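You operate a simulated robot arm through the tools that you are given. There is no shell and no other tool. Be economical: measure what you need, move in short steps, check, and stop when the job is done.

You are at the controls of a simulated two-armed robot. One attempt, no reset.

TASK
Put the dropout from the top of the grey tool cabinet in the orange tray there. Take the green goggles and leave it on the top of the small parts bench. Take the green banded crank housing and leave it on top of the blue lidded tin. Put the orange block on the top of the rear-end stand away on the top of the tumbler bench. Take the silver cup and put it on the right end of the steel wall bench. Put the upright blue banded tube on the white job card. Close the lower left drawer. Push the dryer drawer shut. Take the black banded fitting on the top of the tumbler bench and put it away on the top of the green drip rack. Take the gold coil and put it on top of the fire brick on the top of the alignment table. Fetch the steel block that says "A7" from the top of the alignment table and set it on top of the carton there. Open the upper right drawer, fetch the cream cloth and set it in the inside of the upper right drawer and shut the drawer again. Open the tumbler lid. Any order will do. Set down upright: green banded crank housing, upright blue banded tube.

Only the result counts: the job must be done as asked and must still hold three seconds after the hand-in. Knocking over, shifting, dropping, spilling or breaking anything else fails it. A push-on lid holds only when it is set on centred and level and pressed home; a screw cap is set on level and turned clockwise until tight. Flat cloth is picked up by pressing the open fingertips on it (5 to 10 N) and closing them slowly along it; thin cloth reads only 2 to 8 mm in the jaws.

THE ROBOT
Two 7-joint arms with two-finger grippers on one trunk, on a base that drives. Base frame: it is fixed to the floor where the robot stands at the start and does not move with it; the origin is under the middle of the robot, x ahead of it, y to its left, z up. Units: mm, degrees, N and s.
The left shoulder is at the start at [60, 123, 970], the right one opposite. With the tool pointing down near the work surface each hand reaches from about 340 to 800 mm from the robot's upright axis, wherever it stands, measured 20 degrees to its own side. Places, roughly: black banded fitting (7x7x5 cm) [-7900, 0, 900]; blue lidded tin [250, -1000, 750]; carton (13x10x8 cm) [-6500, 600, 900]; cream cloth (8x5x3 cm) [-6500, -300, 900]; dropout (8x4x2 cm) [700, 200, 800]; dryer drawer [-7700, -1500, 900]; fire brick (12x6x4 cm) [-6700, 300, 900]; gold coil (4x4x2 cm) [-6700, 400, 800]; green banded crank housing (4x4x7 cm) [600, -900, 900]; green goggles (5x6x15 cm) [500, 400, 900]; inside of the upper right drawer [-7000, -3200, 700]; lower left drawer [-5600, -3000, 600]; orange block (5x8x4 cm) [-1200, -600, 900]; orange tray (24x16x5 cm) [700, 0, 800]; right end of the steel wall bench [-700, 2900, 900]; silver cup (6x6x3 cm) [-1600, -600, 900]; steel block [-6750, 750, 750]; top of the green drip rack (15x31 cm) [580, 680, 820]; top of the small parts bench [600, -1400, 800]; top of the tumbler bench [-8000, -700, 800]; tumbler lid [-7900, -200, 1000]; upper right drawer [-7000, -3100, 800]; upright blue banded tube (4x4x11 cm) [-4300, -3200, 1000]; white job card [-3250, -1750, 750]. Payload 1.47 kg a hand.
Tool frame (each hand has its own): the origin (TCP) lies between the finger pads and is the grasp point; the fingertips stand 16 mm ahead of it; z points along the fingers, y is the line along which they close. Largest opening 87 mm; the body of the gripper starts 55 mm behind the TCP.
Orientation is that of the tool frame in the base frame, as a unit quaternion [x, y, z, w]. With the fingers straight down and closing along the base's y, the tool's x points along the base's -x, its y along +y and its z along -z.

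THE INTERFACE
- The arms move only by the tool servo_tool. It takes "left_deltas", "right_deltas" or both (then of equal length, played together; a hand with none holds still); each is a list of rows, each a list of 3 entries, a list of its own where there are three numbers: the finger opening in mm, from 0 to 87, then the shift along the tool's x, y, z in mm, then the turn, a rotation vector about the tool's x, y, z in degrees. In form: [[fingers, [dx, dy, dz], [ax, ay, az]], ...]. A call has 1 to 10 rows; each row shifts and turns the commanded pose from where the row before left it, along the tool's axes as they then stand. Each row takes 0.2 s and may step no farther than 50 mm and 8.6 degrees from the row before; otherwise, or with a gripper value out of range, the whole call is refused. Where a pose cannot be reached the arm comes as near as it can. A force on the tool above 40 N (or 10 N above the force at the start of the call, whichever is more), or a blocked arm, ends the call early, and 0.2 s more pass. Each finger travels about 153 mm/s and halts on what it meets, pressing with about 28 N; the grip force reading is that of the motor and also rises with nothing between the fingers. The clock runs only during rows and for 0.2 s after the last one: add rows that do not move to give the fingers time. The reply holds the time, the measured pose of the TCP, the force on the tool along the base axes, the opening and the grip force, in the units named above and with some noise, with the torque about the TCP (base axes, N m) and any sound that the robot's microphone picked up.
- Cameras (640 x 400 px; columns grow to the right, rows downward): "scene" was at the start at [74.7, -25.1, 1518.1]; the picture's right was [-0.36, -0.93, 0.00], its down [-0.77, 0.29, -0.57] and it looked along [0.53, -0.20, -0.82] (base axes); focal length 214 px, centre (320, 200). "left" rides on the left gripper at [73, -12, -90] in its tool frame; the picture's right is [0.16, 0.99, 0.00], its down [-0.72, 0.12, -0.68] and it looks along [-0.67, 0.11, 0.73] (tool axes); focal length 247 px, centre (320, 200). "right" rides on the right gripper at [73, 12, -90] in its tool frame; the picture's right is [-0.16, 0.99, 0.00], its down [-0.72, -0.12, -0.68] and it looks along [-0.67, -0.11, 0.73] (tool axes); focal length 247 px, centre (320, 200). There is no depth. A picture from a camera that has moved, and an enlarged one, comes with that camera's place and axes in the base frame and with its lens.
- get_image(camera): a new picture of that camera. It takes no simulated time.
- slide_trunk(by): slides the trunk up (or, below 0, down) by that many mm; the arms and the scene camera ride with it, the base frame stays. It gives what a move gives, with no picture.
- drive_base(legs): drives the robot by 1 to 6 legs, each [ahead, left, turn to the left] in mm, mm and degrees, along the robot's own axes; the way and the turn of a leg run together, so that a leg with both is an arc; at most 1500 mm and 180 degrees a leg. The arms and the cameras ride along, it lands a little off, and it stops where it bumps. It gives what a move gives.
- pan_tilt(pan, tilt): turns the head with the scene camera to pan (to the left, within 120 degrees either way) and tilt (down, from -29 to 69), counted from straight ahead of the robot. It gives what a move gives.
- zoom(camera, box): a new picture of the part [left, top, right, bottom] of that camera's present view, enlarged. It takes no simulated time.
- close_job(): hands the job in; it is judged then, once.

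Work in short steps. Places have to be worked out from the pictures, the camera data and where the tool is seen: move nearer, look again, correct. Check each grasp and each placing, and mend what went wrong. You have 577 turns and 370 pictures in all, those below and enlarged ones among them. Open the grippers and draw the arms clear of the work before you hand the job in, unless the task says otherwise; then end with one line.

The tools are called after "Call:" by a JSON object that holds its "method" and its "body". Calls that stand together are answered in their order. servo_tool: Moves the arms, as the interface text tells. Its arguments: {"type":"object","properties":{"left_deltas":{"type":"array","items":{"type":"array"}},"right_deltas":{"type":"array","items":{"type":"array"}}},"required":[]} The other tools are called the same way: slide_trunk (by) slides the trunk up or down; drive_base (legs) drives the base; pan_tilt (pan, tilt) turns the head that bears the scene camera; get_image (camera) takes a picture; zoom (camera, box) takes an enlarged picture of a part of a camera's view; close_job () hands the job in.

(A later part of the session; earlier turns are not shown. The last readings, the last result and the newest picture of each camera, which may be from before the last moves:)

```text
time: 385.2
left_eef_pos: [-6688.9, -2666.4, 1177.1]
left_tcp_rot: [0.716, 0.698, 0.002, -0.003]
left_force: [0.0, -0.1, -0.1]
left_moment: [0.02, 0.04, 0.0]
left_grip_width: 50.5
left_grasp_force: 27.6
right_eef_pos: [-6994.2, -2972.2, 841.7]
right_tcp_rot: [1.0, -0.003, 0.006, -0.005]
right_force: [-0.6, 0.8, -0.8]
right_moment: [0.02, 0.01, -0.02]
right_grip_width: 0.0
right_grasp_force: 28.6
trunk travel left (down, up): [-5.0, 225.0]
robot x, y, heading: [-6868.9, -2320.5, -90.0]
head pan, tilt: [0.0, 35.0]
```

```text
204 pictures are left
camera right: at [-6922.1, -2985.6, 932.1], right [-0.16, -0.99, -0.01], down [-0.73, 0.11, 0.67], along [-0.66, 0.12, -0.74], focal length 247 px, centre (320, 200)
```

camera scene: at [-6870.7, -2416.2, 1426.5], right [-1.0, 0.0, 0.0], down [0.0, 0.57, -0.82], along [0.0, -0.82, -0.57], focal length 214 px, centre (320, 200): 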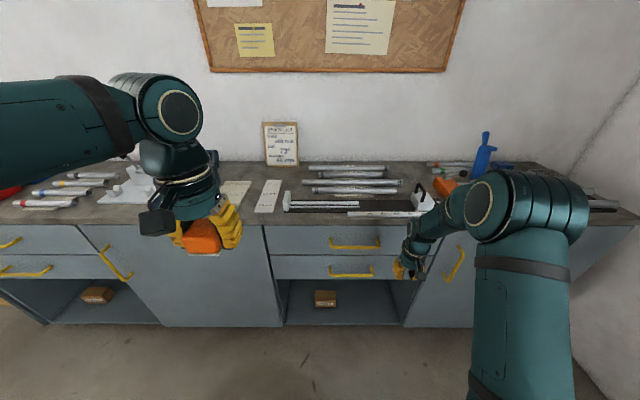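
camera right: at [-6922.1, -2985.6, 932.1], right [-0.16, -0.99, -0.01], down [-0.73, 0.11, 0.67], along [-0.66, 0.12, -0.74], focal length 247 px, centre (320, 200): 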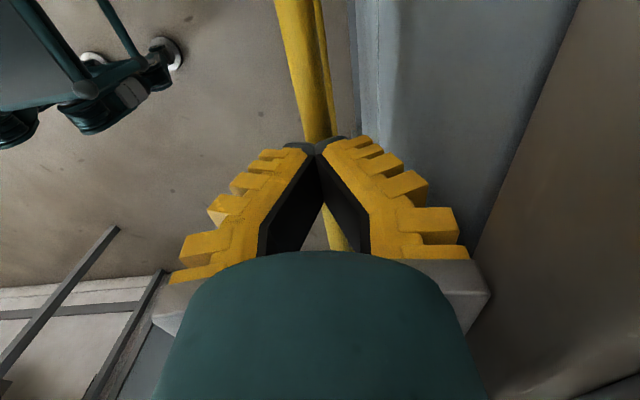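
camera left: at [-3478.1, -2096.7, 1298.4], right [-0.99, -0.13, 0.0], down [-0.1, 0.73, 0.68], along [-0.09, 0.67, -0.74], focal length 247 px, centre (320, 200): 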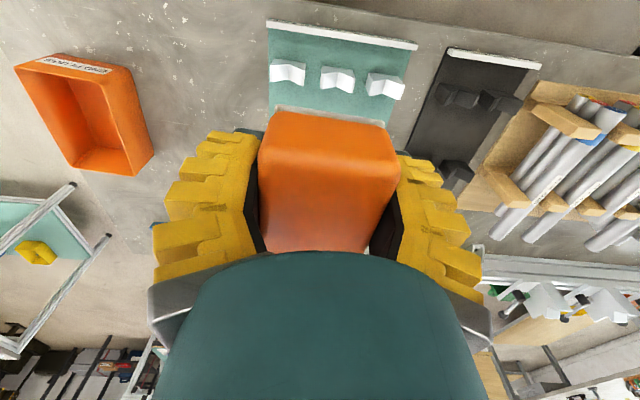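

The fingers closed above the bar; it is lower than thought. I reopen, go down 32 mm and close again.

Call:
{"method": "servo_tool", "body": {"right_deltas": [[24, [0, 0, 0], [0, 0, 0]], [24, [0, 0, 0], [0, 0, 0]], [24, [0, 0, 16], [0, 0, 0]], [24, [0, 0, 16], [0, 0, 0]], [24, [0, 0, 0], [0, 0, 0]], [0, [0, 0, 0], [0, 0, 0]], [0, [0, 0, 0], [0, 0, 0]]]}}

Call:
{"method": "get_image", "body": {"camera": "right"}}

```text
time: 386.8
left_eef_pos: [-6689.2, -2667.2, 1176.8]
left_tcp_rot: [0.716, 0.698, 0.003, -0.004]
left_force: [0.9, 1.0, -0.8]
left_moment: [-0.02, -0.01, -0.05]
left_grip_width: 50.4
left_grasp_force: 27.9
right_eef_pos: [-6994.3, -2970.8, 807.0]
right_tcp_rot: [1.0, -0.003, 0.005, -0.007]
right_force: [1.2, -1.9, -17.5]
right_moment: [0.05, 0.16, 0.18]
right_grip_width: 6.1
right_grasp_force: 29.9
trunk travel left (down, up): [-5.0, 225.0]
robot x, y, heading: [-6868.0, -2314.3, -89.9]
head pan, tilt: [0.0, 35.0]
```

```text
203 pictures are left
camera right: at [-6922.3, -2985.4, 898.1], right [-0.16, -0.99, -0.01], down [-0.73, 0.11, 0.67], along [-0.66, 0.12, -0.74], focal length 247 px, centre (320, 200)
```

right: 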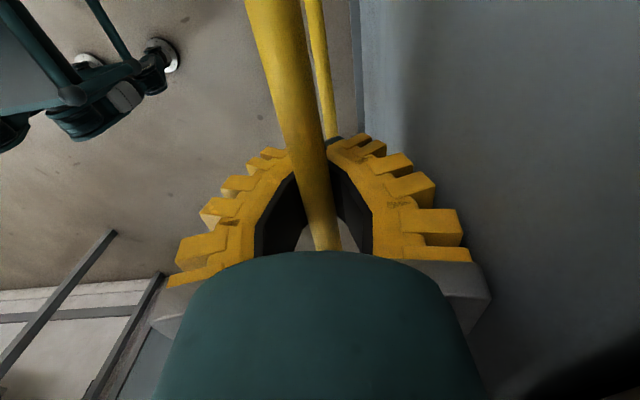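

Bar gripped. I pull the drawer toward me in steps.

Call:
{"method": "servo_tool", "body": {"right_deltas": [[0, [0, -10, 0], [0, 0, 0]], [0, [0, -15, 0], [0, 0, 0]], [0, [0, -20, 0], [0, 0, 0]], [0, [0, -20, 0], [0, 0, 0]], [0, [0, -20, 0], [0, 0, 0]], [0, [0, -20, 0], [0, 0, 0]], [0, [0, 0, 0], [0, 0, 0]]]}}

Call:
{"method": "zoom", "body": {"camera": "scene", "box": [250, 180, 450, 300]}}

```text
time: 388.4
left_eef_pos: [-6691.1, -2668.6, 1177.5]
left_tcp_rot: [0.717, 0.697, 0.004, -0.003]
left_force: [-0.6, 0.6, -1.2]
left_moment: [0.0, -0.05, 0.0]
left_grip_width: 50.7
left_grasp_force: 27.3
right_eef_pos: [-6994.5, -2867.4, 808.1]
right_tcp_rot: [1.0, -0.003, 0.005, -0.006]
right_force: [-4.5, 2.9, -31.2]
right_moment: [0.04, 0.09, 0.17]
right_grip_width: 6.0
right_grasp_force: 30.2
trunk travel left (down, up): [-5.0, 225.0]
robot x, y, heading: [-6866.2, -2318.5, -89.8]
head pan, tilt: [0.0, 35.0]
```

```text
3.20 times, centred on (350, 240) of scene
camera zoom: at [-6872.2, -2417.8, 1426.3], right [-1.0, 0.0, 0.0], down [0.0, 0.57, -0.82], along [0.0, -0.82, -0.57], focal length 686 px, centre (224, 72)
```

zoom: 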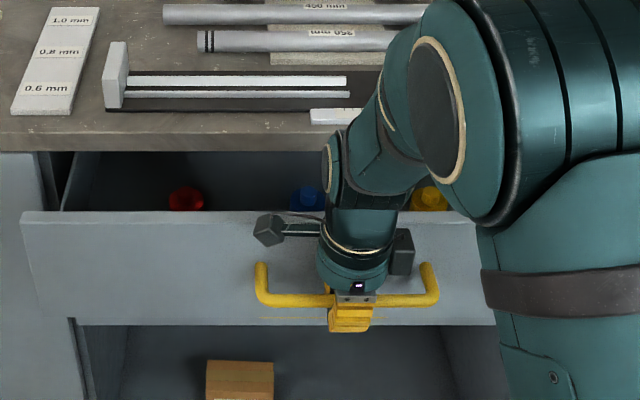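

The drawer opens (coloured parts are inside). I pull another 100 mm.

Call:
{"method": "servo_tool", "body": {"right_deltas": [[0, [0, -20, -1], [0, 0, 0]], [0, [0, -20, -1], [0, 0, 0]], [0, [0, -20, 0], [0, 0, 0]], [0, [0, -20, 0], [0, 0, 0]], [0, [0, -20, 0], [0, 0, 0]], [0, [0, 0, 0], [0, 0, 0]]]}}

Call:
{"method": "get_image", "body": {"camera": "scene"}}

```text
time: 389.0
left_eef_pos: [-6690.3, -2667.5, 1177.9]
left_tcp_rot: [0.717, 0.697, 0.001, -0.004]
left_force: [0.4, -0.6, -0.9]
left_moment: [0.02, -0.03, 0.0]
left_grip_width: 50.4
left_grasp_force: 27.9
right_eef_pos: [-6994.1, -2835.8, 808.5]
right_tcp_rot: [1.0, -0.003, 0.005, -0.01]
right_force: [1.5, 3.5, -29.7]
right_moment: [-0.02, 0.17, 0.1]
right_grip_width: 6.2
right_grasp_force: 30.3
trunk travel left (down, up): [-5.0, 225.0]
robot x, y, heading: [-6867.3, -2318.4, -90.1]
head pan, tilt: [0.0, 35.0]
stopped in row 2 (right hand): the force on the tool passed its limit at 43 N (the readings are from after the stop); the commanded pose is now the measured one
```

```text
201 pictures are left
camera scene: at [-6871.5, -2417.3, 1426.4], right [-1.0, 0.0, 0.0], down [0.0, 0.57, -0.82], along [0.0, -0.82, -0.57], focal length 214 px, centre (320, 200)
```

scene: 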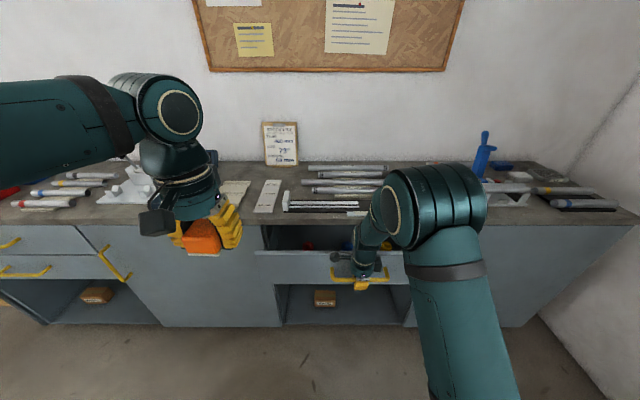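

I relieve the vertical strain slightly and pull a bit further.

Call:
{"method": "servo_tool", "body": {"right_deltas": [[0, [0, 0, 2], [0, 0, 0]], [0, [0, -15, 1], [0, 0, 0]], [0, [0, -20, 0], [0, 0, 0]], [0, [0, -20, 0], [0, 0, 0]], [0, [0, -20, 0], [0, 0, 0]], [0, [0, 0, 0], [0, 0, 0]]]}}

Call:
{"method": "zoom", "body": {"camera": "scene", "box": [230, 190, 450, 330]}}

```text
time: 390.4
left_eef_pos: [-6689.0, -2668.8, 1176.9]
left_tcp_rot: [0.716, 0.698, 0.002, -0.004]
left_force: [-0.7, 0.5, -1.2]
left_moment: [-0.03, 0.02, 0.03]
left_grip_width: 50.5
left_grasp_force: 27.5
right_eef_pos: [-6995.0, -2761.0, 808.4]
right_tcp_rot: [1.0, -0.004, 0.005, -0.008]
right_force: [-4.8, 3.0, -31.5]
right_moment: [0.02, 0.08, 0.1]
right_grip_width: 6.2
right_grasp_force: 30.2
trunk travel left (down, up): [-5.0, 225.0]
robot x, y, heading: [-6867.9, -2315.0, -89.9]
head pan, tilt: [0.0, 35.0]
```

```text
2.86 times, centred on (340, 260) of scene
camera zoom: at [-6872.1, -2417.5, 1426.3], right [-1.0, 0.0, 0.0], down [0.0, 0.57, -0.82], along [0.0, -0.82, -0.57], focal length 613 px, centre (263, 29)
```

zoom: 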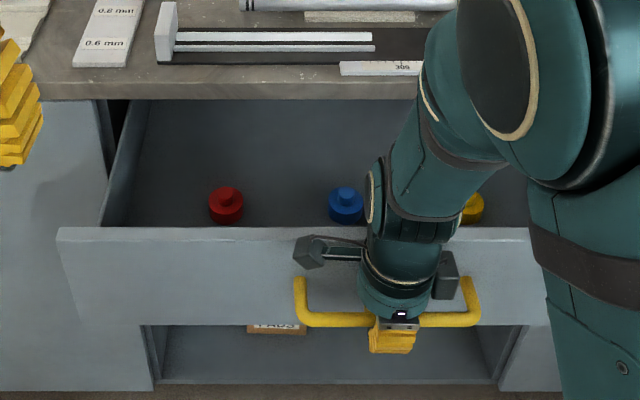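

Open about 210 mm. I release the bar and lift the hand off it, then unyaw.

Call:
{"method": "servo_tool", "body": {"right_deltas": [[26, [0, 0, 0], [0, 0, 0]], [30, [0, 0, 0], [0, 0, 0]], [30, [0, 0, -20], [0, 0, 0]], [30, [0, 0, -40], [0, 0, 0]], [30, [0, 0, -45], [0, 0, 0]], [30, [0, 0, -45], [0, 0, -4]], [40, [0, 0, -30], [0, 0, -8]], [40, [0, -20, 0], [0, 0, -8]], [40, [0, 0, 0], [0, 0, -8]], [40, [0, 0, 0], [0, 0, -8]]]}}

Call:
{"method": "servo_tool", "body": {"right_deltas": [[60, [0, 0, 0], [0, 0, -8]], [60, [0, 0, 0], [0, 0, -8]], [60, [0, 0, 0], [0, 0, -8]], [60, [0, 0, 0], [0, 0, -8]], [60, [0, 0, 0], [0, 0, -8]], [60, [0, 0, 0], [0, 0, -8]], [60, [0, 0, 0], [0, 0, -8]], [60, [20, -10, -20], [0, 0, 0]], [60, [40, -20, -20], [0, 0, 0]]]}}

Call:
{"method": "get_image", "body": {"camera": "scene"}}

```text
time: 392.6
left_eef_pos: [-6690.1, -2667.1, 1178.0]
left_tcp_rot: [0.716, 0.698, 0.002, -0.003]
left_force: [0.0, -1.2, -0.8]
left_moment: [-0.01, 0.03, 0.01]
left_grip_width: 50.3
left_grasp_force: 27.9
right_eef_pos: [-6999.9, -2745.0, 989.3]
right_tcp_rot: [0.952, 0.307, 0.008, -0.004]
right_force: [-0.1, 0.2, 0.3]
right_moment: [-0.01, 0.01, -0.02]
right_grip_width: 45.7
right_grasp_force: 4.0
trunk travel left (down, up): [-5.0, 225.0]
robot x, y, heading: [-6866.7, -2320.0, -89.8]
head pan, tilt: [0.0, 35.0]
```

```text
time: 394.6
left_eef_pos: [-6689.1, -2665.3, 1177.9]
left_tcp_rot: [0.717, 0.697, 0.001, -0.002]
left_force: [0.1, 0.2, -0.3]
left_moment: [-0.01, -0.02, 0.0]
left_grip_width: 50.7
left_grasp_force: 28.1
right_eef_pos: [-7034.5, -2684.8, 1031.3]
right_tcp_rot: [0.697, 0.717, 0.007, 0.0]
right_force: [0.4, -0.7, -0.5]
right_moment: [0.0, -0.03, 0.01]
right_grip_width: 64.7
right_grasp_force: 4.0
trunk travel left (down, up): [-5.0, 225.0]
robot x, y, heading: [-6869.7, -2316.3, -89.9]
head pan, tilt: [0.0, 35.0]
```

```text
199 pictures are left
camera scene: at [-6871.9, -2414.4, 1426.6], right [-1.0, 0.0, 0.0], down [0.0, 0.57, -0.82], along [0.0, -0.82, -0.57], focal length 214 px, centre (320, 200)
```

scene: 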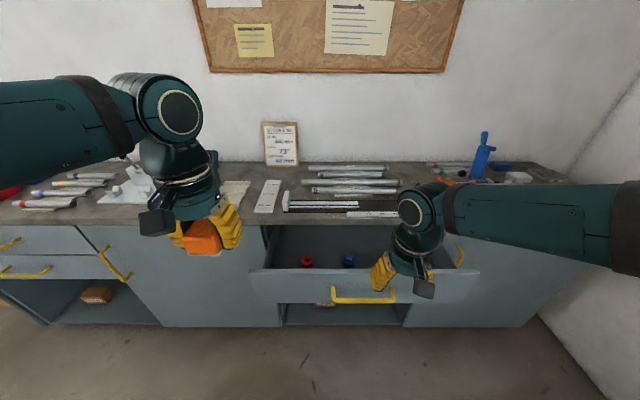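

Now the alignment table to the north. I raise the trunk, back off and turn around.

Call:
{"method": "slide_trunk", "body": {"by": 120}}

Call:
{"method": "drive_base", "body": {"legs": [[-400, 0, 0], [0, 0, 90], [0, 0, 90]]}}

Call:
{"method": "pan_tilt", "body": {"pan": 0, "tilt": 25}}

Call:
{"method": "get_image", "body": {"camera": "scene"}}

```text
time: 396.1
left_eef_pos: [-6690.1, -2666.5, 1297.5]
left_tcp_rot: [0.716, 0.698, 0.002, -0.004]
left_force: [0.4, -1.1, -0.8]
left_moment: [0.01, 0.03, -0.03]
left_grip_width: 50.5
left_grasp_force: 27.9
right_eef_pos: [-7033.9, -2686.3, 1150.4]
right_tcp_rot: [0.697, 0.717, 0.008, -0.001]
right_force: [0.5, -0.2, 0.2]
right_moment: [-0.02, 0.02, -0.01]
right_grip_width: 64.6
right_grasp_force: 3.3
trunk travel left (down, up): [-125.0, 105.0]
robot x, y, heading: [-6874.0, -2319.3, -89.9]
head pan, tilt: [0.0, 35.0]
```

```text
time: 406.2
left_eef_pos: [-7048.0, -1573.7, 1297.1]
left_tcp_rot: [-0.694, 0.72, -0.003, -0.003]
left_force: [-0.5, 0.5, -1.2]
left_moment: [-0.03, 0.01, -0.02]
left_grip_width: 50.6
left_grasp_force: 28.2
right_eef_pos: [-6701.8, -1555.6, 1149.4]
right_tcp_rot: [0.714, -0.7, 0.0, 0.008]
right_force: [0.7, -0.2, 0.3]
right_moment: [-0.01, 0.0, -0.03]
right_grip_width: 64.5
right_grasp_force: 3.7
trunk travel left (down, up): [-125.0, 105.0]
robot x, y, heading: [-6867.1, -1922.8, 89.7]
head pan, tilt: [0.0, 35.0]
```

```text
time: 406.9
left_eef_pos: [-7046.8, -1574.0, 1297.8]
left_tcp_rot: [-0.695, 0.719, -0.003, -0.002]
left_force: [-0.1, 0.6, -1.0]
left_moment: [-0.02, -0.02, 0.01]
left_grip_width: 50.7
left_grasp_force: 28.6
right_eef_pos: [-6702.8, -1557.7, 1149.6]
right_tcp_rot: [0.714, -0.7, 0.001, 0.008]
right_force: [-0.9, -0.9, 0.2]
right_moment: [0.0, 0.0, 0.02]
right_grip_width: 64.4
right_grasp_force: 2.7
trunk travel left (down, up): [-125.0, 105.0]
robot x, y, heading: [-6869.2, -1921.8, 89.7]
head pan, tilt: [0.0, 25.0]
```

```text
198 pictures are left
camera scene: at [-6871.6, -1820.4, 1562.2], right [1.0, -0.01, 0.0], down [0.0, -0.42, -0.91], along [0.01, 0.91, -0.42], focal length 214 px, centre (320, 200)
```

scene: 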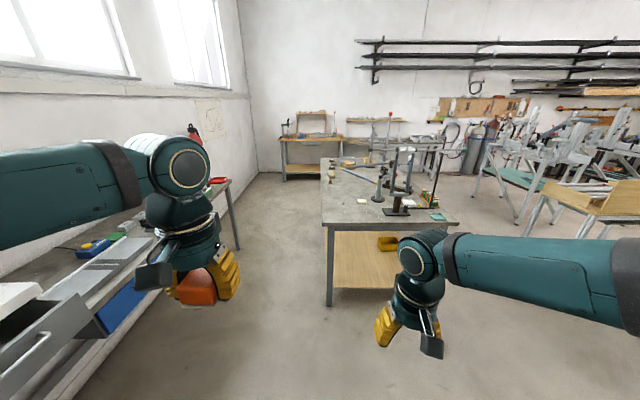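

The alignment table is ahead and the tumbler bench with the open dryer drawer is to my left. I turn west and view that bench first.

Call:
{"method": "drive_base", "body": {"legs": [[0, 0, 90], [0, -900, 0]]}}

Call:
{"method": "pan_tilt", "body": {"pan": 0, "tilt": 35}}

Call:
{"method": "get_image", "body": {"camera": "scene"}}

```text
time: 419.0
left_eef_pos: [-7206.4, -1191.1, 1298.1]
left_tcp_rot: [1.0, -0.025, 0.004, -0.001]
left_force: [0.2, 0.2, -0.5]
left_moment: [-0.05, -0.04, -0.01]
left_grip_width: 50.5
left_grasp_force: 28.2
right_eef_pos: [-7216.6, -846.7, 1150.1]
right_tcp_rot: [1.0, 0.002, 0.005, 0.005]
right_force: [-0.5, 0.6, 0.2]
right_moment: [0.0, 0.0, 0.0]
right_grip_width: 64.7
right_grasp_force: 3.4
trunk travel left (down, up): [-125.0, 105.0]
robot x, y, heading: [-6848.8, -1019.6, 178.7]
head pan, tilt: [0.0, 25.0]
```

```text
time: 419.7
left_eef_pos: [-7206.3, -1191.2, 1298.3]
left_tcp_rot: [1.0, -0.025, 0.003, -0.002]
left_force: [1.2, -0.3, -0.6]
left_moment: [0.01, -0.03, 0.01]
left_grip_width: 50.4
left_grasp_force: 28.2
right_eef_pos: [-7216.3, -846.7, 1149.1]
right_tcp_rot: [1.0, 0.003, 0.006, 0.005]
right_force: [-0.5, -0.8, 0.7]
right_moment: [0.0, 0.0, -0.03]
right_grip_width: 64.7
right_grasp_force: 2.8
trunk travel left (down, up): [-125.0, 105.0]
robot x, y, heading: [-6853.1, -1018.1, 178.8]
head pan, tilt: [0.0, 35.0]
```

```text
197 pictures are left
camera scene: at [-6953.5, -1017.2, 1546.5], right [0.02, 1.0, 0.0], down [0.57, -0.01, -0.82], along [-0.82, 0.02, -0.57], focal length 214 px, centre (320, 200)
```

scene: 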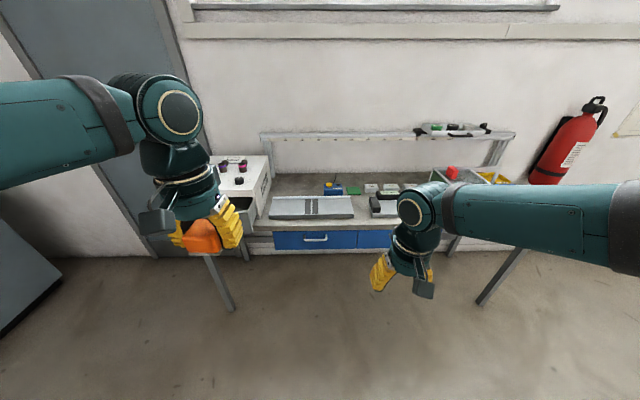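

Call:
{"method": "zoom", "body": {"camera": "scene", "box": [200, 110, 560, 290]}}

```text
1.78 times, centred on (380, 200) of scene
camera zoom: at [-6953.5, -1017.2, 1546.5], right [0.02, 1.0, 0.0], down [0.57, -0.01, -0.82], along [-0.82, 0.02, -0.57], focal length 381 px, centre (213, 200)
```

zoom: 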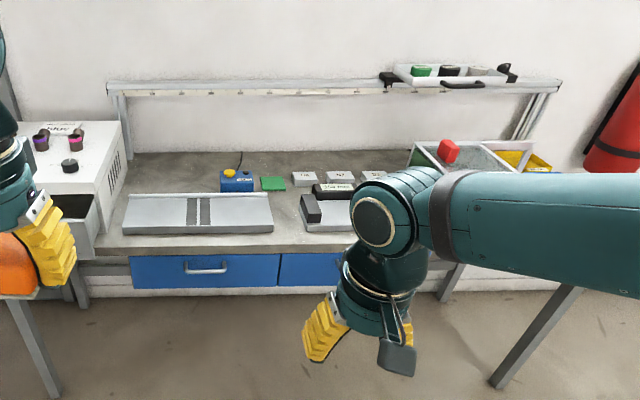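

I drive closer, to about (−7080, −700).

Call:
{"method": "drive_base", "body": {"legs": [[0, -320, 1.2], [220, 0, 0]]}}

Call:
{"method": "pan_tilt", "body": {"pan": -15, "tilt": 40}}

Call:
{"method": "get_image", "body": {"camera": "scene"}}

Call:
{"method": "get_image", "body": {"camera": "right"}}

```text
time: 422.1
left_eef_pos: [-7201.2, -989.4, 1297.1]
left_tcp_rot: [1.0, -0.021, 0.004, 0.0]
left_force: [-0.2, -0.4, -2.3]
left_moment: [0.03, 0.0, 0.0]
left_grip_width: 50.5
left_grasp_force: 27.2
right_eef_pos: [-7215.7, -647.1, 1149.8]
right_tcp_rot: [1.0, 0.007, 0.006, 0.006]
right_force: [0.6, 0.4, -0.6]
right_moment: [0.03, -0.03, 0.01]
right_grip_width: 64.8
right_grasp_force: 3.2
trunk travel left (down, up): [-125.0, 105.0]
robot x, y, heading: [-6850.8, -817.7, 178.9]
head pan, tilt: [0.0, 35.0]
stopped in leg 1: the robot was blocked; the commanded pose is now the measured one
```

```text
time: 422.9
left_eef_pos: [-7199.6, -990.5, 1297.1]
left_tcp_rot: [1.0, -0.02, 0.004, -0.001]
left_force: [0.0, 1.4, -0.5]
left_moment: [0.0, -0.02, -0.01]
left_grip_width: 50.4
left_grasp_force: 28.1
right_eef_pos: [-7214.8, -645.6, 1149.7]
right_tcp_rot: [1.0, 0.007, 0.005, 0.006]
right_force: [-0.2, 0.2, 0.5]
right_moment: [-0.02, 0.0, -0.02]
right_grip_width: 64.7
right_grasp_force: 2.6
trunk travel left (down, up): [-125.0, 105.0]
robot x, y, heading: [-6850.6, -819.9, 179.2]
head pan, tilt: [-15.0, 40.0]
```

```text
195 pictures are left
camera scene: at [-6944.1, -792.1, 1538.9], right [0.27, 0.96, 0.0], down [0.62, -0.17, -0.77], along [-0.74, 0.21, -0.64], focal length 214 px, centre (320, 200)
```

scene: 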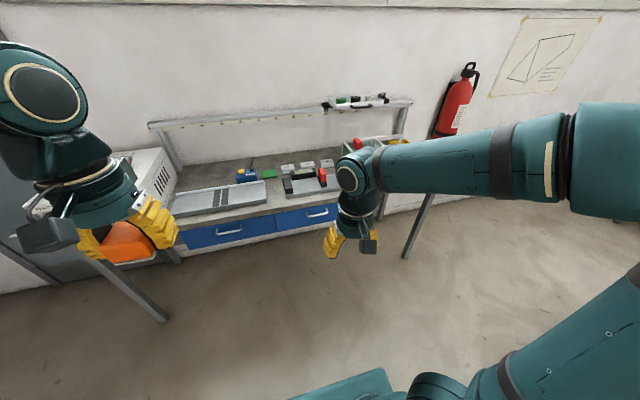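

```text
194 pictures are left
camera right: at [-7142.3, -655.8, 1240.5], right [-0.14, -0.99, 0.01], down [-0.73, 0.11, 0.67], along [-0.66, 0.09, -0.74], focal length 247 px, centre (320, 200)
```

right: 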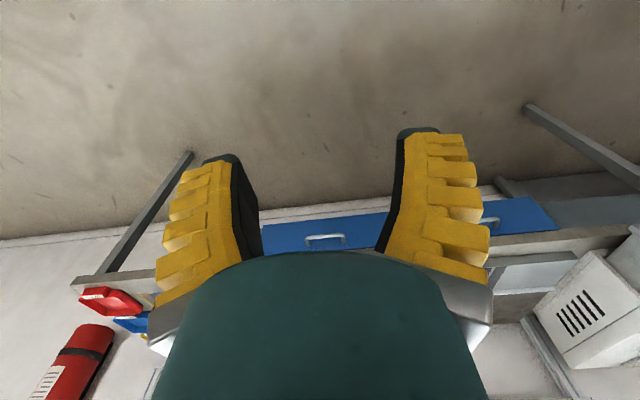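

Blocked while sliding right, beside the alignment table. I look right to see what touched.

Call:
{"method": "pan_tilt", "body": {"pan": -85, "tilt": 40}}

Call:
{"method": "get_image", "body": {"camera": "scene"}}

```text
time: 424.3
left_eef_pos: [-7200.1, -990.0, 1296.8]
left_tcp_rot: [1.0, -0.02, 0.004, -0.001]
left_force: [-0.6, 0.1, -1.5]
left_moment: [0.0, -0.02, 0.02]
left_grip_width: 50.5
left_grasp_force: 27.8
right_eef_pos: [-7215.5, -646.0, 1149.6]
right_tcp_rot: [1.0, 0.007, 0.006, 0.005]
right_force: [-0.3, -0.7, 0.1]
right_moment: [-0.02, 0.03, 0.0]
right_grip_width: 64.6
right_grasp_force: 3.1
trunk travel left (down, up): [-125.0, 105.0]
robot x, y, heading: [-6846.9, -817.9, 179.3]
head pan, tilt: [-85.0, 40.0]
```

```text
193 pictures are left
camera scene: at [-6868.7, -730.8, 1538.9], right [1.0, 0.08, 0.0], down [0.05, -0.64, -0.77], along [-0.06, 0.76, -0.64], focal length 214 px, centre (320, 200)
```

scene: 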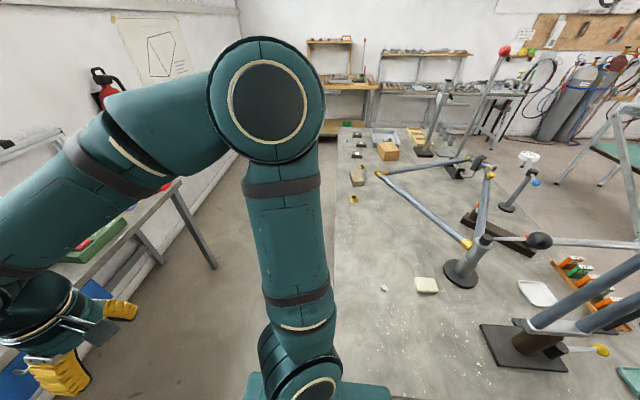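

The arm is clear; the base met the table's leg. I ease off, drive west, and then slide right.

Call:
{"method": "drive_base", "body": {"legs": [[0, 70, 0.8], [280, 0, 0], [0, -200, 0]]}}

Call:
{"method": "pan_tilt", "body": {"pan": 0, "tilt": 42}}

Call:
{"method": "get_image", "body": {"camera": "scene"}}

```text
time: 429.1
left_eef_pos: [-7478.0, -869.7, 1296.7]
left_tcp_rot: [1.0, -0.013, 0.003, -0.001]
left_force: [-0.3, 0.1, -2.1]
left_moment: [-0.03, -0.04, -0.01]
left_grip_width: 50.9
left_grasp_force: 28.1
right_eef_pos: [-7497.1, -525.4, 1149.2]
right_tcp_rot: [1.0, 0.015, 0.006, 0.005]
right_force: [0.1, 0.5, 0.0]
right_moment: [-0.01, -0.02, -0.02]
right_grip_width: 64.5
right_grasp_force: 3.2
trunk travel left (down, up): [-125.0, 105.0]
robot x, y, heading: [-7131.4, -692.1, -179.7]
head pan, tilt: [-85.0, 40.0]
```

```text
time: 430.7
left_eef_pos: [-7478.2, -870.7, 1298.2]
left_tcp_rot: [1.0, -0.013, 0.003, 0.0]
left_force: [-0.9, 0.3, -1.5]
left_moment: [0.05, -0.01, -0.03]
left_grip_width: 50.3
left_grasp_force: 27.9
right_eef_pos: [-7499.1, -525.6, 1149.9]
right_tcp_rot: [1.0, 0.015, 0.005, 0.005]
right_force: [0.7, -0.1, 0.0]
right_moment: [0.01, -0.02, -0.01]
right_grip_width: 64.8
right_grasp_force: 3.5
trunk travel left (down, up): [-125.0, 105.0]
robot x, y, heading: [-7129.3, -693.5, -179.3]
head pan, tilt: [0.0, 42.0]
```

```text
192 pictures are left
camera scene: at [-7226.8, -690.2, 1536.0], right [0.0, 1.0, 0.0], down [0.67, 0.0, -0.74], along [-0.74, 0.0, -0.67], focal length 214 px, centre (320, 200)
```

scene: 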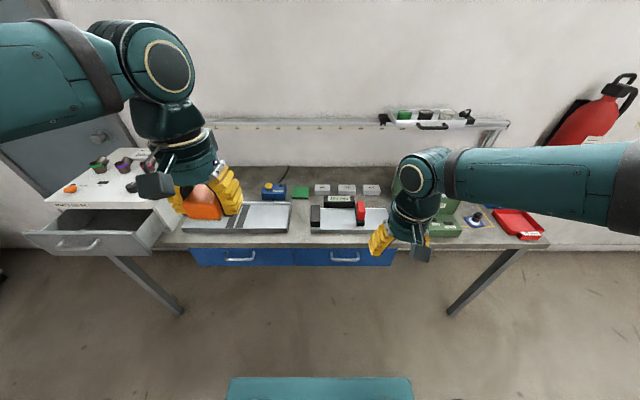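

Call:
{"method": "zoom", "body": {"camera": "scene", "box": [20, 110, 300, 280]}}

Call:
{"method": "zoom", "body": {"camera": "scene", "box": [240, 90, 560, 280]}}

```text
2.29 times, centred on (160, 195) of scene
camera zoom: at [-7226.8, -690.2, 1536.0], right [0.0, 1.0, 0.0], down [0.67, 0.0, -0.74], along [-0.74, 0.0, -0.67], focal length 490 px, centre (686, 211)
```

zoom: 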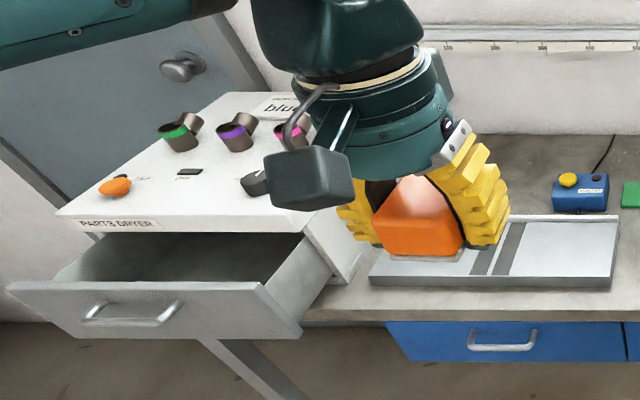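

```text
2.00 times, centred on (400, 185) of scene
camera zoom: at [-7226.8, -690.2, 1536.0], right [0.0, 1.0, 0.0], down [0.67, 0.0, -0.74], along [-0.74, 0.0, -0.67], focal length 429 px, centre (160, 230)
```

zoom: 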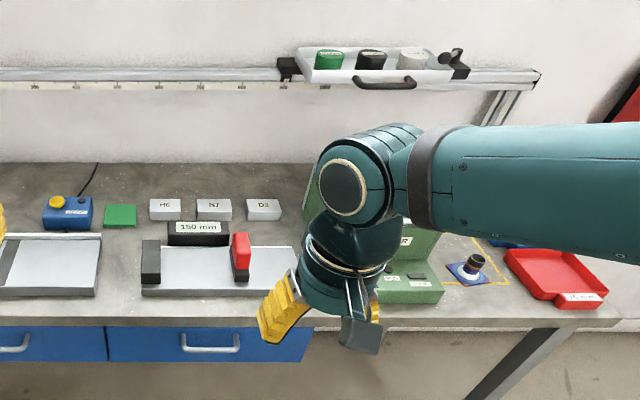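

The black-banded fitting stands on a blue plate near (−7840, −30). I slide right 430 mm and ahead 80 mm to reach it with the right hand.

Call:
{"method": "drive_base", "body": {"legs": [[0, -430, -0.5], [80, 0, 0]]}}

Call:
{"method": "get_image", "body": {"camera": "scene"}}

Call:
{"method": "get_image", "body": {"camera": "right"}}

```text
time: 435.7
left_eef_pos: [-7561.5, -434.6, 1297.1]
left_tcp_rot: [1.0, -0.016, 0.004, -0.001]
left_force: [-0.8, 0.5, -0.8]
left_moment: [0.0, -0.06, 0.04]
left_grip_width: 50.4
left_grasp_force: 27.9
right_eef_pos: [-7580.1, -89.5, 1149.2]
right_tcp_rot: [1.0, 0.012, 0.006, 0.005]
right_force: [0.0, -0.6, -1.0]
right_moment: [-0.02, 0.02, 0.0]
right_grip_width: 64.4
right_grasp_force: 2.9
trunk travel left (down, up): [-125.0, 105.0]
robot x, y, heading: [-7213.2, -254.8, 179.8]
head pan, tilt: [0.0, 42.0]
```

```text
189 pictures are left
camera scene: at [-7308.7, -255.8, 1535.9], right [0.0, 1.0, 0.0], down [0.67, 0.0, -0.74], along [-0.74, 0.0, -0.67], focal length 214 px, centre (320, 200)
```

scene: 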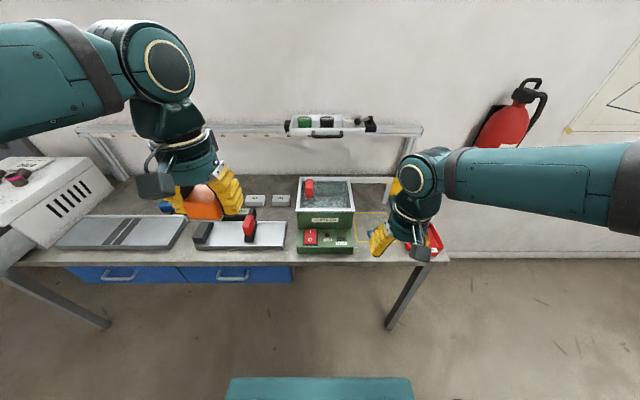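

```text
188 pictures are left
camera right: at [-7506.6, -99.7, 1240.2], right [-0.13, -0.99, 0.01], down [-0.73, 0.1, 0.67], along [-0.66, 0.08, -0.74], focal length 247 px, centre (320, 200)
```

right: 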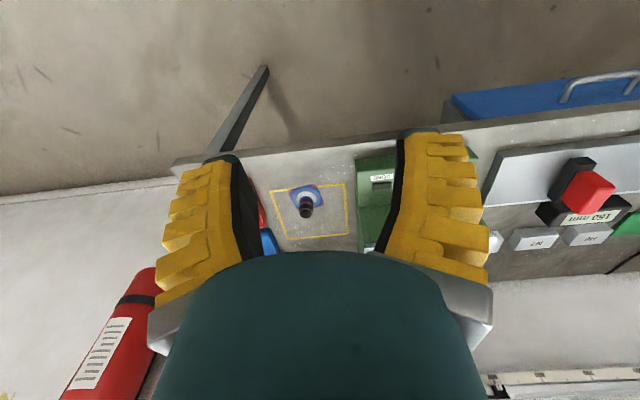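

Call:
{"method": "servo_tool", "body": {"right_deltas": [[80, [-40, -11, 22], [0, 0, 0]], [80, [-40, -11, 22], [0, 0, 0]], [80, [-40, -11, 22], [0, 0, 0]], [80, [-40, -11, 22], [0, 0, 0]], [80, [0, 0, 0], [0, 0, 0]]]}}

Call:
{"method": "get_image", "body": {"camera": "right"}}

```text
time: 436.9
left_eef_pos: [-7559.9, -435.5, 1298.6]
left_tcp_rot: [1.0, -0.015, 0.003, -0.001]
left_force: [-0.4, -0.9, -1.5]
left_moment: [0.01, -0.02, -0.02]
left_grip_width: 50.5
left_grasp_force: 28.2
right_eef_pos: [-7738.9, -50.4, 1059.9]
right_tcp_rot: [1.0, 0.013, 0.005, 0.005]
right_force: [0.1, -0.3, 0.8]
right_moment: [0.02, 0.01, 0.0]
right_grip_width: 81.6
right_grasp_force: 0.9
trunk travel left (down, up): [-125.0, 105.0]
robot x, y, heading: [-7212.8, -253.2, 179.9]
head pan, tilt: [0.0, 42.0]
```

```text
187 pictures are left
camera right: at [-7665.4, -59.7, 1149.9], right [-0.13, -0.99, 0.01], down [-0.73, 0.1, 0.67], along [-0.67, 0.08, -0.74], focal length 247 px, centre (320, 200)
```

right: 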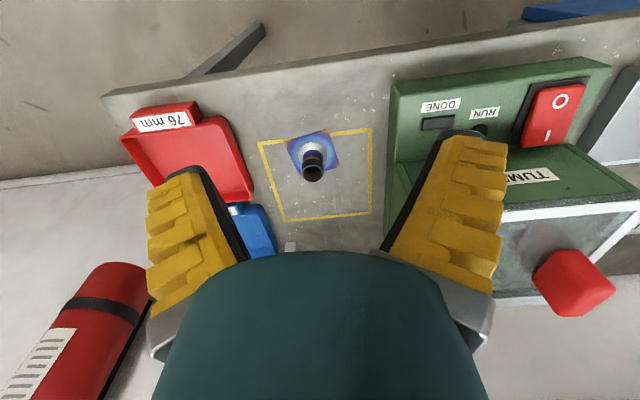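

The fitting stands near (−7838, −31). I move above it and lower to z≈950.

Call:
{"method": "servo_tool", "body": {"right_deltas": [[60, [-33, -6, 30], [0, 0, 0]], [60, [-33, -6, 30], [0, 0, 0]], [60, [-33, -6, 30], [0, 0, 0]], [60, [0, 0, 20], [0, 0, 0]], [60, [0, 0, 0], [0, 0, 0]]]}}

Call:
{"method": "get_image", "body": {"camera": "right"}}

```text
time: 438.1
left_eef_pos: [-7560.0, -434.2, 1298.0]
left_tcp_rot: [1.0, -0.016, 0.004, 0.0]
left_force: [-0.3, -0.1, -1.3]
left_moment: [0.02, 0.0, 0.01]
left_grip_width: 50.5
left_grasp_force: 28.2
right_eef_pos: [-7836.4, -36.3, 947.2]
right_tcp_rot: [1.0, 0.013, 0.006, 0.005]
right_force: [-0.3, 0.4, 0.4]
right_moment: [0.01, 0.02, -0.01]
right_grip_width: 64.4
right_grasp_force: 3.8
trunk travel left (down, up): [-125.0, 105.0]
robot x, y, heading: [-7211.2, -256.0, 180.0]
head pan, tilt: [0.0, 42.0]
```

```text
186 pictures are left
camera right: at [-7763.6, -45.1, 1037.2], right [-0.13, -0.99, 0.01], down [-0.73, 0.11, 0.67], along [-0.67, 0.08, -0.74], focal length 247 px, centre (320, 200)
```

right: 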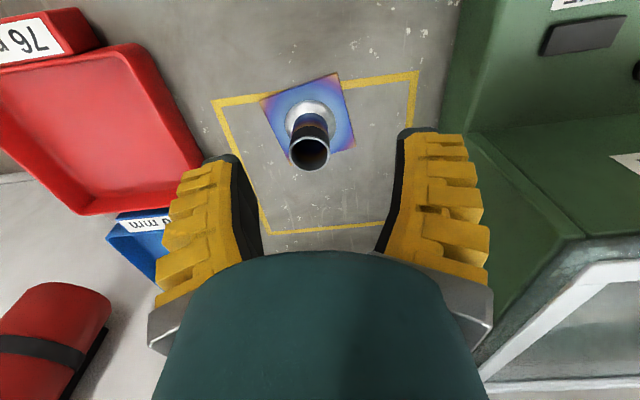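

Centred. I descend to z≈896 and close on the fitting's tube.

Call:
{"method": "servo_tool", "body": {"right_deltas": [[60, [-2, -6, 25], [0, 0, 0]], [60, [0, 0, 20], [0, 0, 0]], [60, [0, 0, 6], [0, 0, 0]], [40, [0, 0, 0], [0, 0, 0]], [25, [0, 0, 0], [0, 0, 0]], [5, [0, 0, 0], [0, 0, 0]], [5, [0, 0, 0], [0, 0, 0]]]}}

Call:
{"method": "get_image", "body": {"camera": "right"}}

```text
time: 439.7
left_eef_pos: [-7559.6, -434.2, 1298.8]
left_tcp_rot: [1.0, -0.016, 0.004, -0.001]
left_force: [-0.3, -0.1, -0.3]
left_moment: [-0.01, -0.01, -0.02]
left_grip_width: 50.5
left_grasp_force: 28.2
right_eef_pos: [-7837.6, -31.4, 895.8]
right_tcp_rot: [1.0, 0.013, 0.005, 0.006]
right_force: [0.2, -0.6, -0.3]
right_moment: [-0.01, -0.01, -0.03]
right_grip_width: 12.2
right_grasp_force: 5.6
trunk travel left (down, up): [-125.0, 105.0]
robot x, y, heading: [-7212.4, -257.3, 179.8]
head pan, tilt: [0.0, 42.0]
```

```text
185 pictures are left
camera right: at [-7764.8, -40.8, 986.6], right [-0.13, -0.99, 0.01], down [-0.73, 0.1, 0.67], along [-0.67, 0.08, -0.74], focal length 247 px, centre (320, 200)
```

right: 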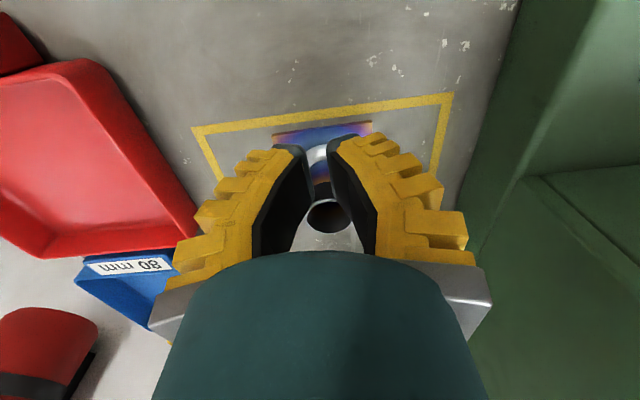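

The tube is thin; I close fully and test.

Call:
{"method": "servo_tool", "body": {"right_deltas": [[0, [0, 0, 0], [0, 0, 0]], [0, [0, 0, 0], [0, 0, 0]], [0, [0, 0, 0], [0, 0, 0]]]}}

Call:
{"method": "zoom", "body": {"camera": "right", "box": [220, 110, 420, 260]}}

```text
time: 440.5
left_eef_pos: [-7560.1, -434.4, 1296.8]
left_tcp_rot: [1.0, -0.016, 0.004, -0.001]
left_force: [-0.8, 0.8, -0.8]
left_moment: [0.01, -0.04, 0.02]
left_grip_width: 50.5
left_grasp_force: 28.3
right_eef_pos: [-7838.4, -31.4, 896.5]
right_tcp_rot: [1.0, 0.013, 0.006, 0.005]
right_force: [0.0, 0.3, -0.4]
right_moment: [0.02, -0.01, -0.03]
right_grip_width: 0.5
right_grasp_force: 27.7
trunk travel left (down, up): [-125.0, 105.0]
robot x, y, heading: [-7212.5, -258.5, 179.7]
head pan, tilt: [0.0, 42.0]
```

```text
2.67 times, centred on (320, 185) of right
camera zoom: at [-7764.8, -40.7, 986.6], right [-0.13, -0.99, 0.01], down [-0.73, 0.1, 0.67], along [-0.67, 0.08, -0.74], focal length 659 px, centre (320, 240)
```

zoom: 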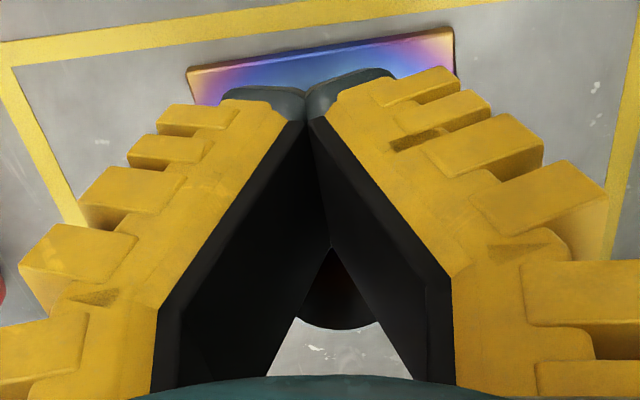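

Missed: the tube stands behind the fingers. I raise the hand and step it aside so the head camera can fix the fitting's position.

Call:
{"method": "servo_tool", "body": {"right_deltas": [[0, [0, 0, -40], [0, 0, 0]], [40, [0, 0, -45], [0, 0, 0]], [60, [40, 0, -25], [0, 0, 0]], [60, [45, -20, 0], [0, 0, 0]], [60, [45, -20, 0], [0, 0, 0]]]}}

Call:
{"method": "get_image", "body": {"camera": "right"}}

Call:
{"method": "zoom", "body": {"camera": "scene", "box": [270, 150, 450, 270]}}

```text
time: 441.7
left_eef_pos: [-7558.4, -434.6, 1297.0]
left_tcp_rot: [1.0, -0.016, 0.003, 0.0]
left_force: [0.6, 0.6, -1.2]
left_moment: [0.01, 0.05, 0.0]
left_grip_width: 50.2
left_grasp_force: 28.1
right_eef_pos: [-7708.3, 12.5, 1007.1]
right_tcp_rot: [1.0, 0.012, 0.006, 0.005]
right_force: [0.8, 0.5, -1.0]
right_moment: [0.0, 0.02, 0.02]
right_grip_width: 65.1
right_grasp_force: 2.9
trunk travel left (down, up): [-125.0, 105.0]
robot x, y, heading: [-7210.0, -259.2, 180.2]
head pan, tilt: [0.0, 42.0]
```

```text
183 pictures are left
camera right: at [-7635.2, 2.8, 1097.6], right [-0.13, -0.99, 0.01], down [-0.73, 0.11, 0.67], along [-0.67, 0.08, -0.74], focal length 247 px, centre (320, 200)
```

right: 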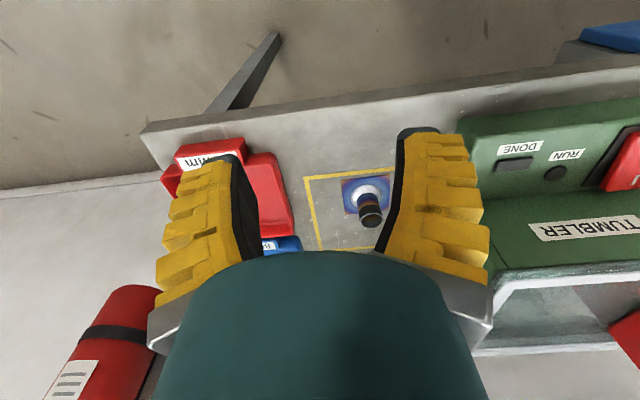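

```text
3.33 times, centred on (360, 210) of scene
camera zoom: at [-7305.7, -255.5, 1536.1], right [0.0, 1.0, 0.0], down [0.67, 0.0, -0.74], along [-0.74, 0.0, -0.67], focal length 715 px, centre (187, 167)
```

zoom: 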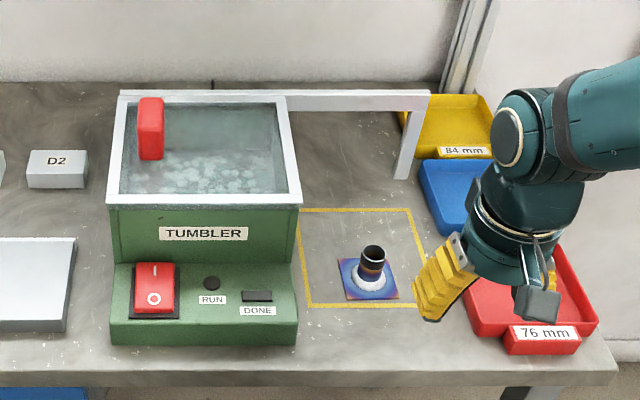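

Better fix: the plate is at z≈845, centred (−7865, −33). I move there and lower to z≈930.

Call:
{"method": "servo_tool", "body": {"right_deltas": [[60, [-40, 11.5, 0], [0, 0, 0]], [60, [-40, 11.5, 0], [0, 0, 0]], [60, [-40, 11.5, 10], [0, 0, 0]], [60, [-37, 11, 20], [0, 0, 0]], [60, [0, 0, 45], [0, 0, 0]], [60, [0, 0, 0], [0, 0, 0]]]}}

Call:
{"method": "get_image", "body": {"camera": "right"}}

```text
time: 443.1
left_eef_pos: [-7558.2, -435.6, 1297.7]
left_tcp_rot: [1.0, -0.015, 0.003, -0.001]
left_force: [-0.1, -0.2, -0.5]
left_moment: [-0.01, -0.01, 0.01]
left_grip_width: 50.3
left_grasp_force: 28.1
right_eef_pos: [-7865.4, -39.8, 932.7]
right_tcp_rot: [1.0, 0.012, 0.006, 0.005]
right_force: [0.5, 0.6, 0.2]
right_moment: [0.06, 0.0, 0.02]
right_grip_width: 64.5
right_grasp_force: 2.7
trunk travel left (down, up): [-125.0, 105.0]
robot x, y, heading: [-7212.0, -254.3, 179.9]
head pan, tilt: [0.0, 42.0]
```

```text
181 pictures are left
camera right: at [-7792.3, -48.0, 1022.4], right [-0.13, -0.99, 0.01], down [-0.73, 0.1, 0.67], along [-0.67, 0.08, -0.74], focal length 247 px, centre (320, 200)
```

right: 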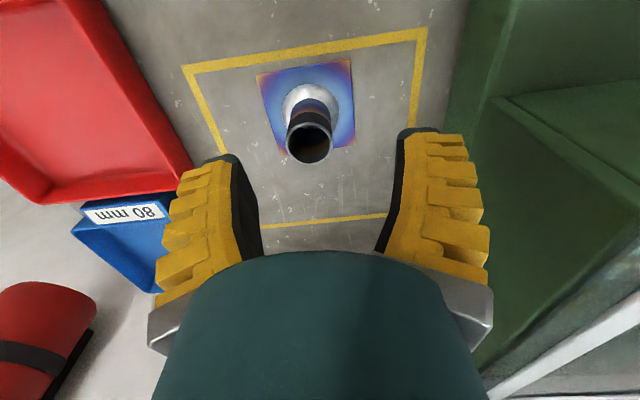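

Consistent. I descend to z≈879 and close.

Call:
{"method": "servo_tool", "body": {"right_deltas": [[60, [0, -5, 25], [0, 0, 0]], [60, [0, 0, 20], [0, 0, 0]], [60, [0, 0, 8], [0, 0, 0]], [40, [0, 0, 0], [0, 0, 0]], [20, [0, 0, 0], [0, 0, 0]], [0, [0, 0, 0], [0, 0, 0]], [0, [0, 0, 0], [0, 0, 0]]]}}

Call:
{"method": "get_image", "body": {"camera": "right"}}

```text
time: 444.7
left_eef_pos: [-7559.4, -435.4, 1297.8]
left_tcp_rot: [1.0, -0.015, 0.003, -0.001]
left_force: [0.1, 0.1, -0.5]
left_moment: [0.02, 0.0, 0.01]
left_grip_width: 50.6
left_grasp_force: 27.9
right_eef_pos: [-7863.6, -34.3, 880.4]
right_tcp_rot: [1.0, 0.012, 0.005, 0.006]
right_force: [-1.7, 0.2, 8.2]
right_moment: [0.05, 0.38, -0.07]
right_grip_width: 22.7
right_grasp_force: 27.7
trunk travel left (down, up): [-125.0, 105.0]
robot x, y, heading: [-7210.6, -260.4, 180.1]
head pan, tilt: [0.0, 42.0]
```

```text
180 pictures are left
camera right: at [-7791.6, -42.5, 970.7], right [-0.13, -0.99, 0.01], down [-0.73, 0.1, 0.67], along [-0.67, 0.08, -0.74], focal length 247 px, centre (320, 200)
```

right: 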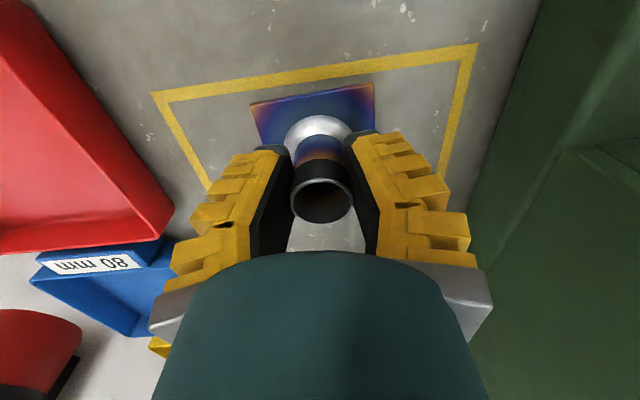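

Gripped at 23 mm. I lift it 150 mm and check.

Call:
{"method": "servo_tool", "body": {"right_deltas": [[0, [0, 0, -15], [0, 0, 0]], [0, [0, 0, -35], [0, 0, 0]], [0, [0, 0, -45], [0, 0, 0]], [0, [0, 0, -45], [0, 0, 0]], [0, [20, 0, -40], [0, 0, 0]], [0, [40, 0, -20], [0, 0, 0]], [0, [45, 0, 0], [0, 0, 0]]]}}

Call:
{"method": "get_image", "body": {"camera": "right"}}

Call:
{"method": "get_image", "body": {"camera": "scene"}}

```text
time: 446.3
left_eef_pos: [-7558.5, -433.9, 1297.4]
left_tcp_rot: [1.0, -0.015, 0.002, -0.001]
left_force: [1.4, 1.0, -1.1]
left_moment: [0.0, 0.0, -0.01]
left_grip_width: 50.3
left_grasp_force: 28.7
right_eef_pos: [-7759.3, -30.3, 1081.9]
right_tcp_rot: [1.0, 0.011, 0.006, 0.006]
right_force: [0.0, -0.1, -0.2]
right_moment: [-0.01, 0.01, -0.02]
right_grip_width: 18.2
right_grasp_force: 28.3
trunk travel left (down, up): [-125.0, 105.0]
robot x, y, heading: [-7212.9, -252.7, 180.2]
head pan, tilt: [0.0, 42.0]
```

```text
179 pictures are left
camera right: at [-7686.8, -39.3, 1172.8], right [-0.13, -0.99, 0.01], down [-0.73, 0.1, 0.67], along [-0.67, 0.08, -0.74], focal length 247 px, centre (320, 200)
```

right: 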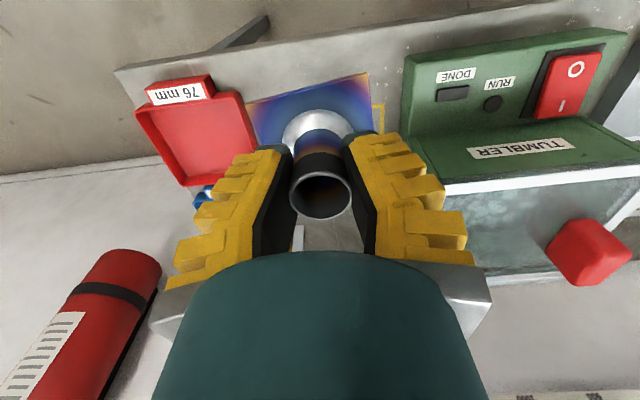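

```text
178 pictures are left
camera scene: at [-7306.0, -255.6, 1536.1], right [0.0, 1.0, 0.0], down [0.67, 0.0, -0.74], along [-0.74, 0.0, -0.67], focal length 214 px, centre (320, 200)
```

scene: 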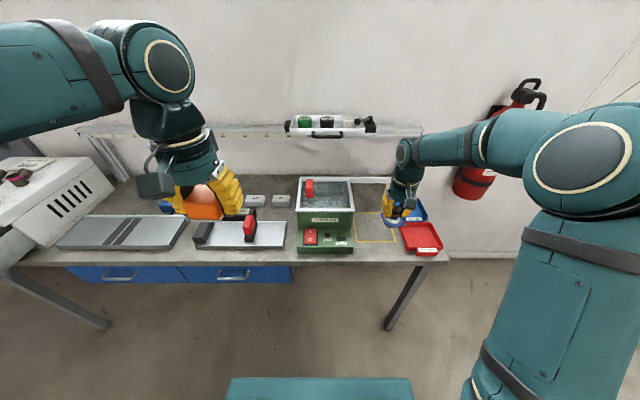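

Fitting held. I tuck the right hand back and slide right 370 mm so the left hand can set the block in the freed yellow square.

Call:
{"method": "servo_tool", "body": {"right_deltas": [[0, [45, 0, -15], [0, 0, 0]], [0, [45, 0, -15], [0, 0, 0]], [0, [30, 0, 0], [0, 0, 0]]]}}

Call:
{"method": "drive_base", "body": {"legs": [[0, -370, 0]]}}

Call:
{"method": "get_image", "body": {"camera": "scene"}}

Call:
{"method": "get_image", "body": {"camera": "left"}}

```text
time: 447.1
left_eef_pos: [-7558.6, -434.9, 1297.9]
left_tcp_rot: [1.0, -0.016, 0.003, -0.001]
left_force: [0.2, 0.4, -0.5]
left_moment: [0.0, -0.02, -0.01]
left_grip_width: 50.5
left_grasp_force: 27.4
right_eef_pos: [-7641.9, -26.0, 1110.2]
right_tcp_rot: [1.0, 0.013, 0.005, 0.006]
right_force: [-0.1, -0.2, -1.3]
right_moment: [-0.02, 0.01, 0.01]
right_grip_width: 17.8
right_grasp_force: 27.6
trunk travel left (down, up): [-125.0, 105.0]
robot x, y, heading: [-7210.8, -256.2, 179.8]
head pan, tilt: [0.0, 42.0]
```

```text
time: 450.9
left_eef_pos: [-7558.2, -65.3, 1297.8]
left_tcp_rot: [1.0, -0.013, 0.004, -0.002]
left_force: [-1.0, 0.0, -1.1]
left_moment: [0.0, -0.01, 0.01]
left_grip_width: 50.3
left_grasp_force: 27.8
right_eef_pos: [-7643.4, 343.0, 1111.1]
right_tcp_rot: [1.0, 0.015, 0.006, 0.005]
right_force: [0.1, 0.2, -1.6]
right_moment: [0.01, 0.01, 0.0]
right_grip_width: 17.6
right_grasp_force: 27.7
trunk travel left (down, up): [-125.0, 105.0]
robot x, y, heading: [-7212.2, 118.1, -179.9]
head pan, tilt: [0.0, 42.0]
```

```text
177 pictures are left
camera scene: at [-7308.0, 114.7, 1536.0], right [0.0, 1.0, 0.0], down [0.67, 0.0, -0.74], along [-0.74, 0.0, -0.67], focal length 214 px, centre (320, 200)
```

scene: 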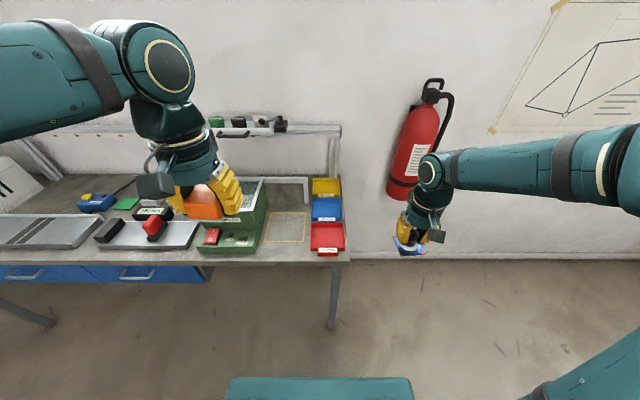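

```text
176 pictures are left
camera left: at [-7487.4, -55.8, 1388.1], right [0.13, -0.99, 0.0], down [-0.73, -0.1, 0.68], along [-0.67, -0.09, -0.74], focal length 247 px, centre (320, 200)
```

left: 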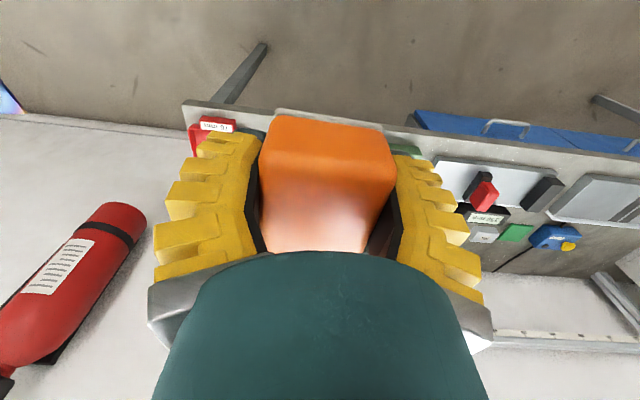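

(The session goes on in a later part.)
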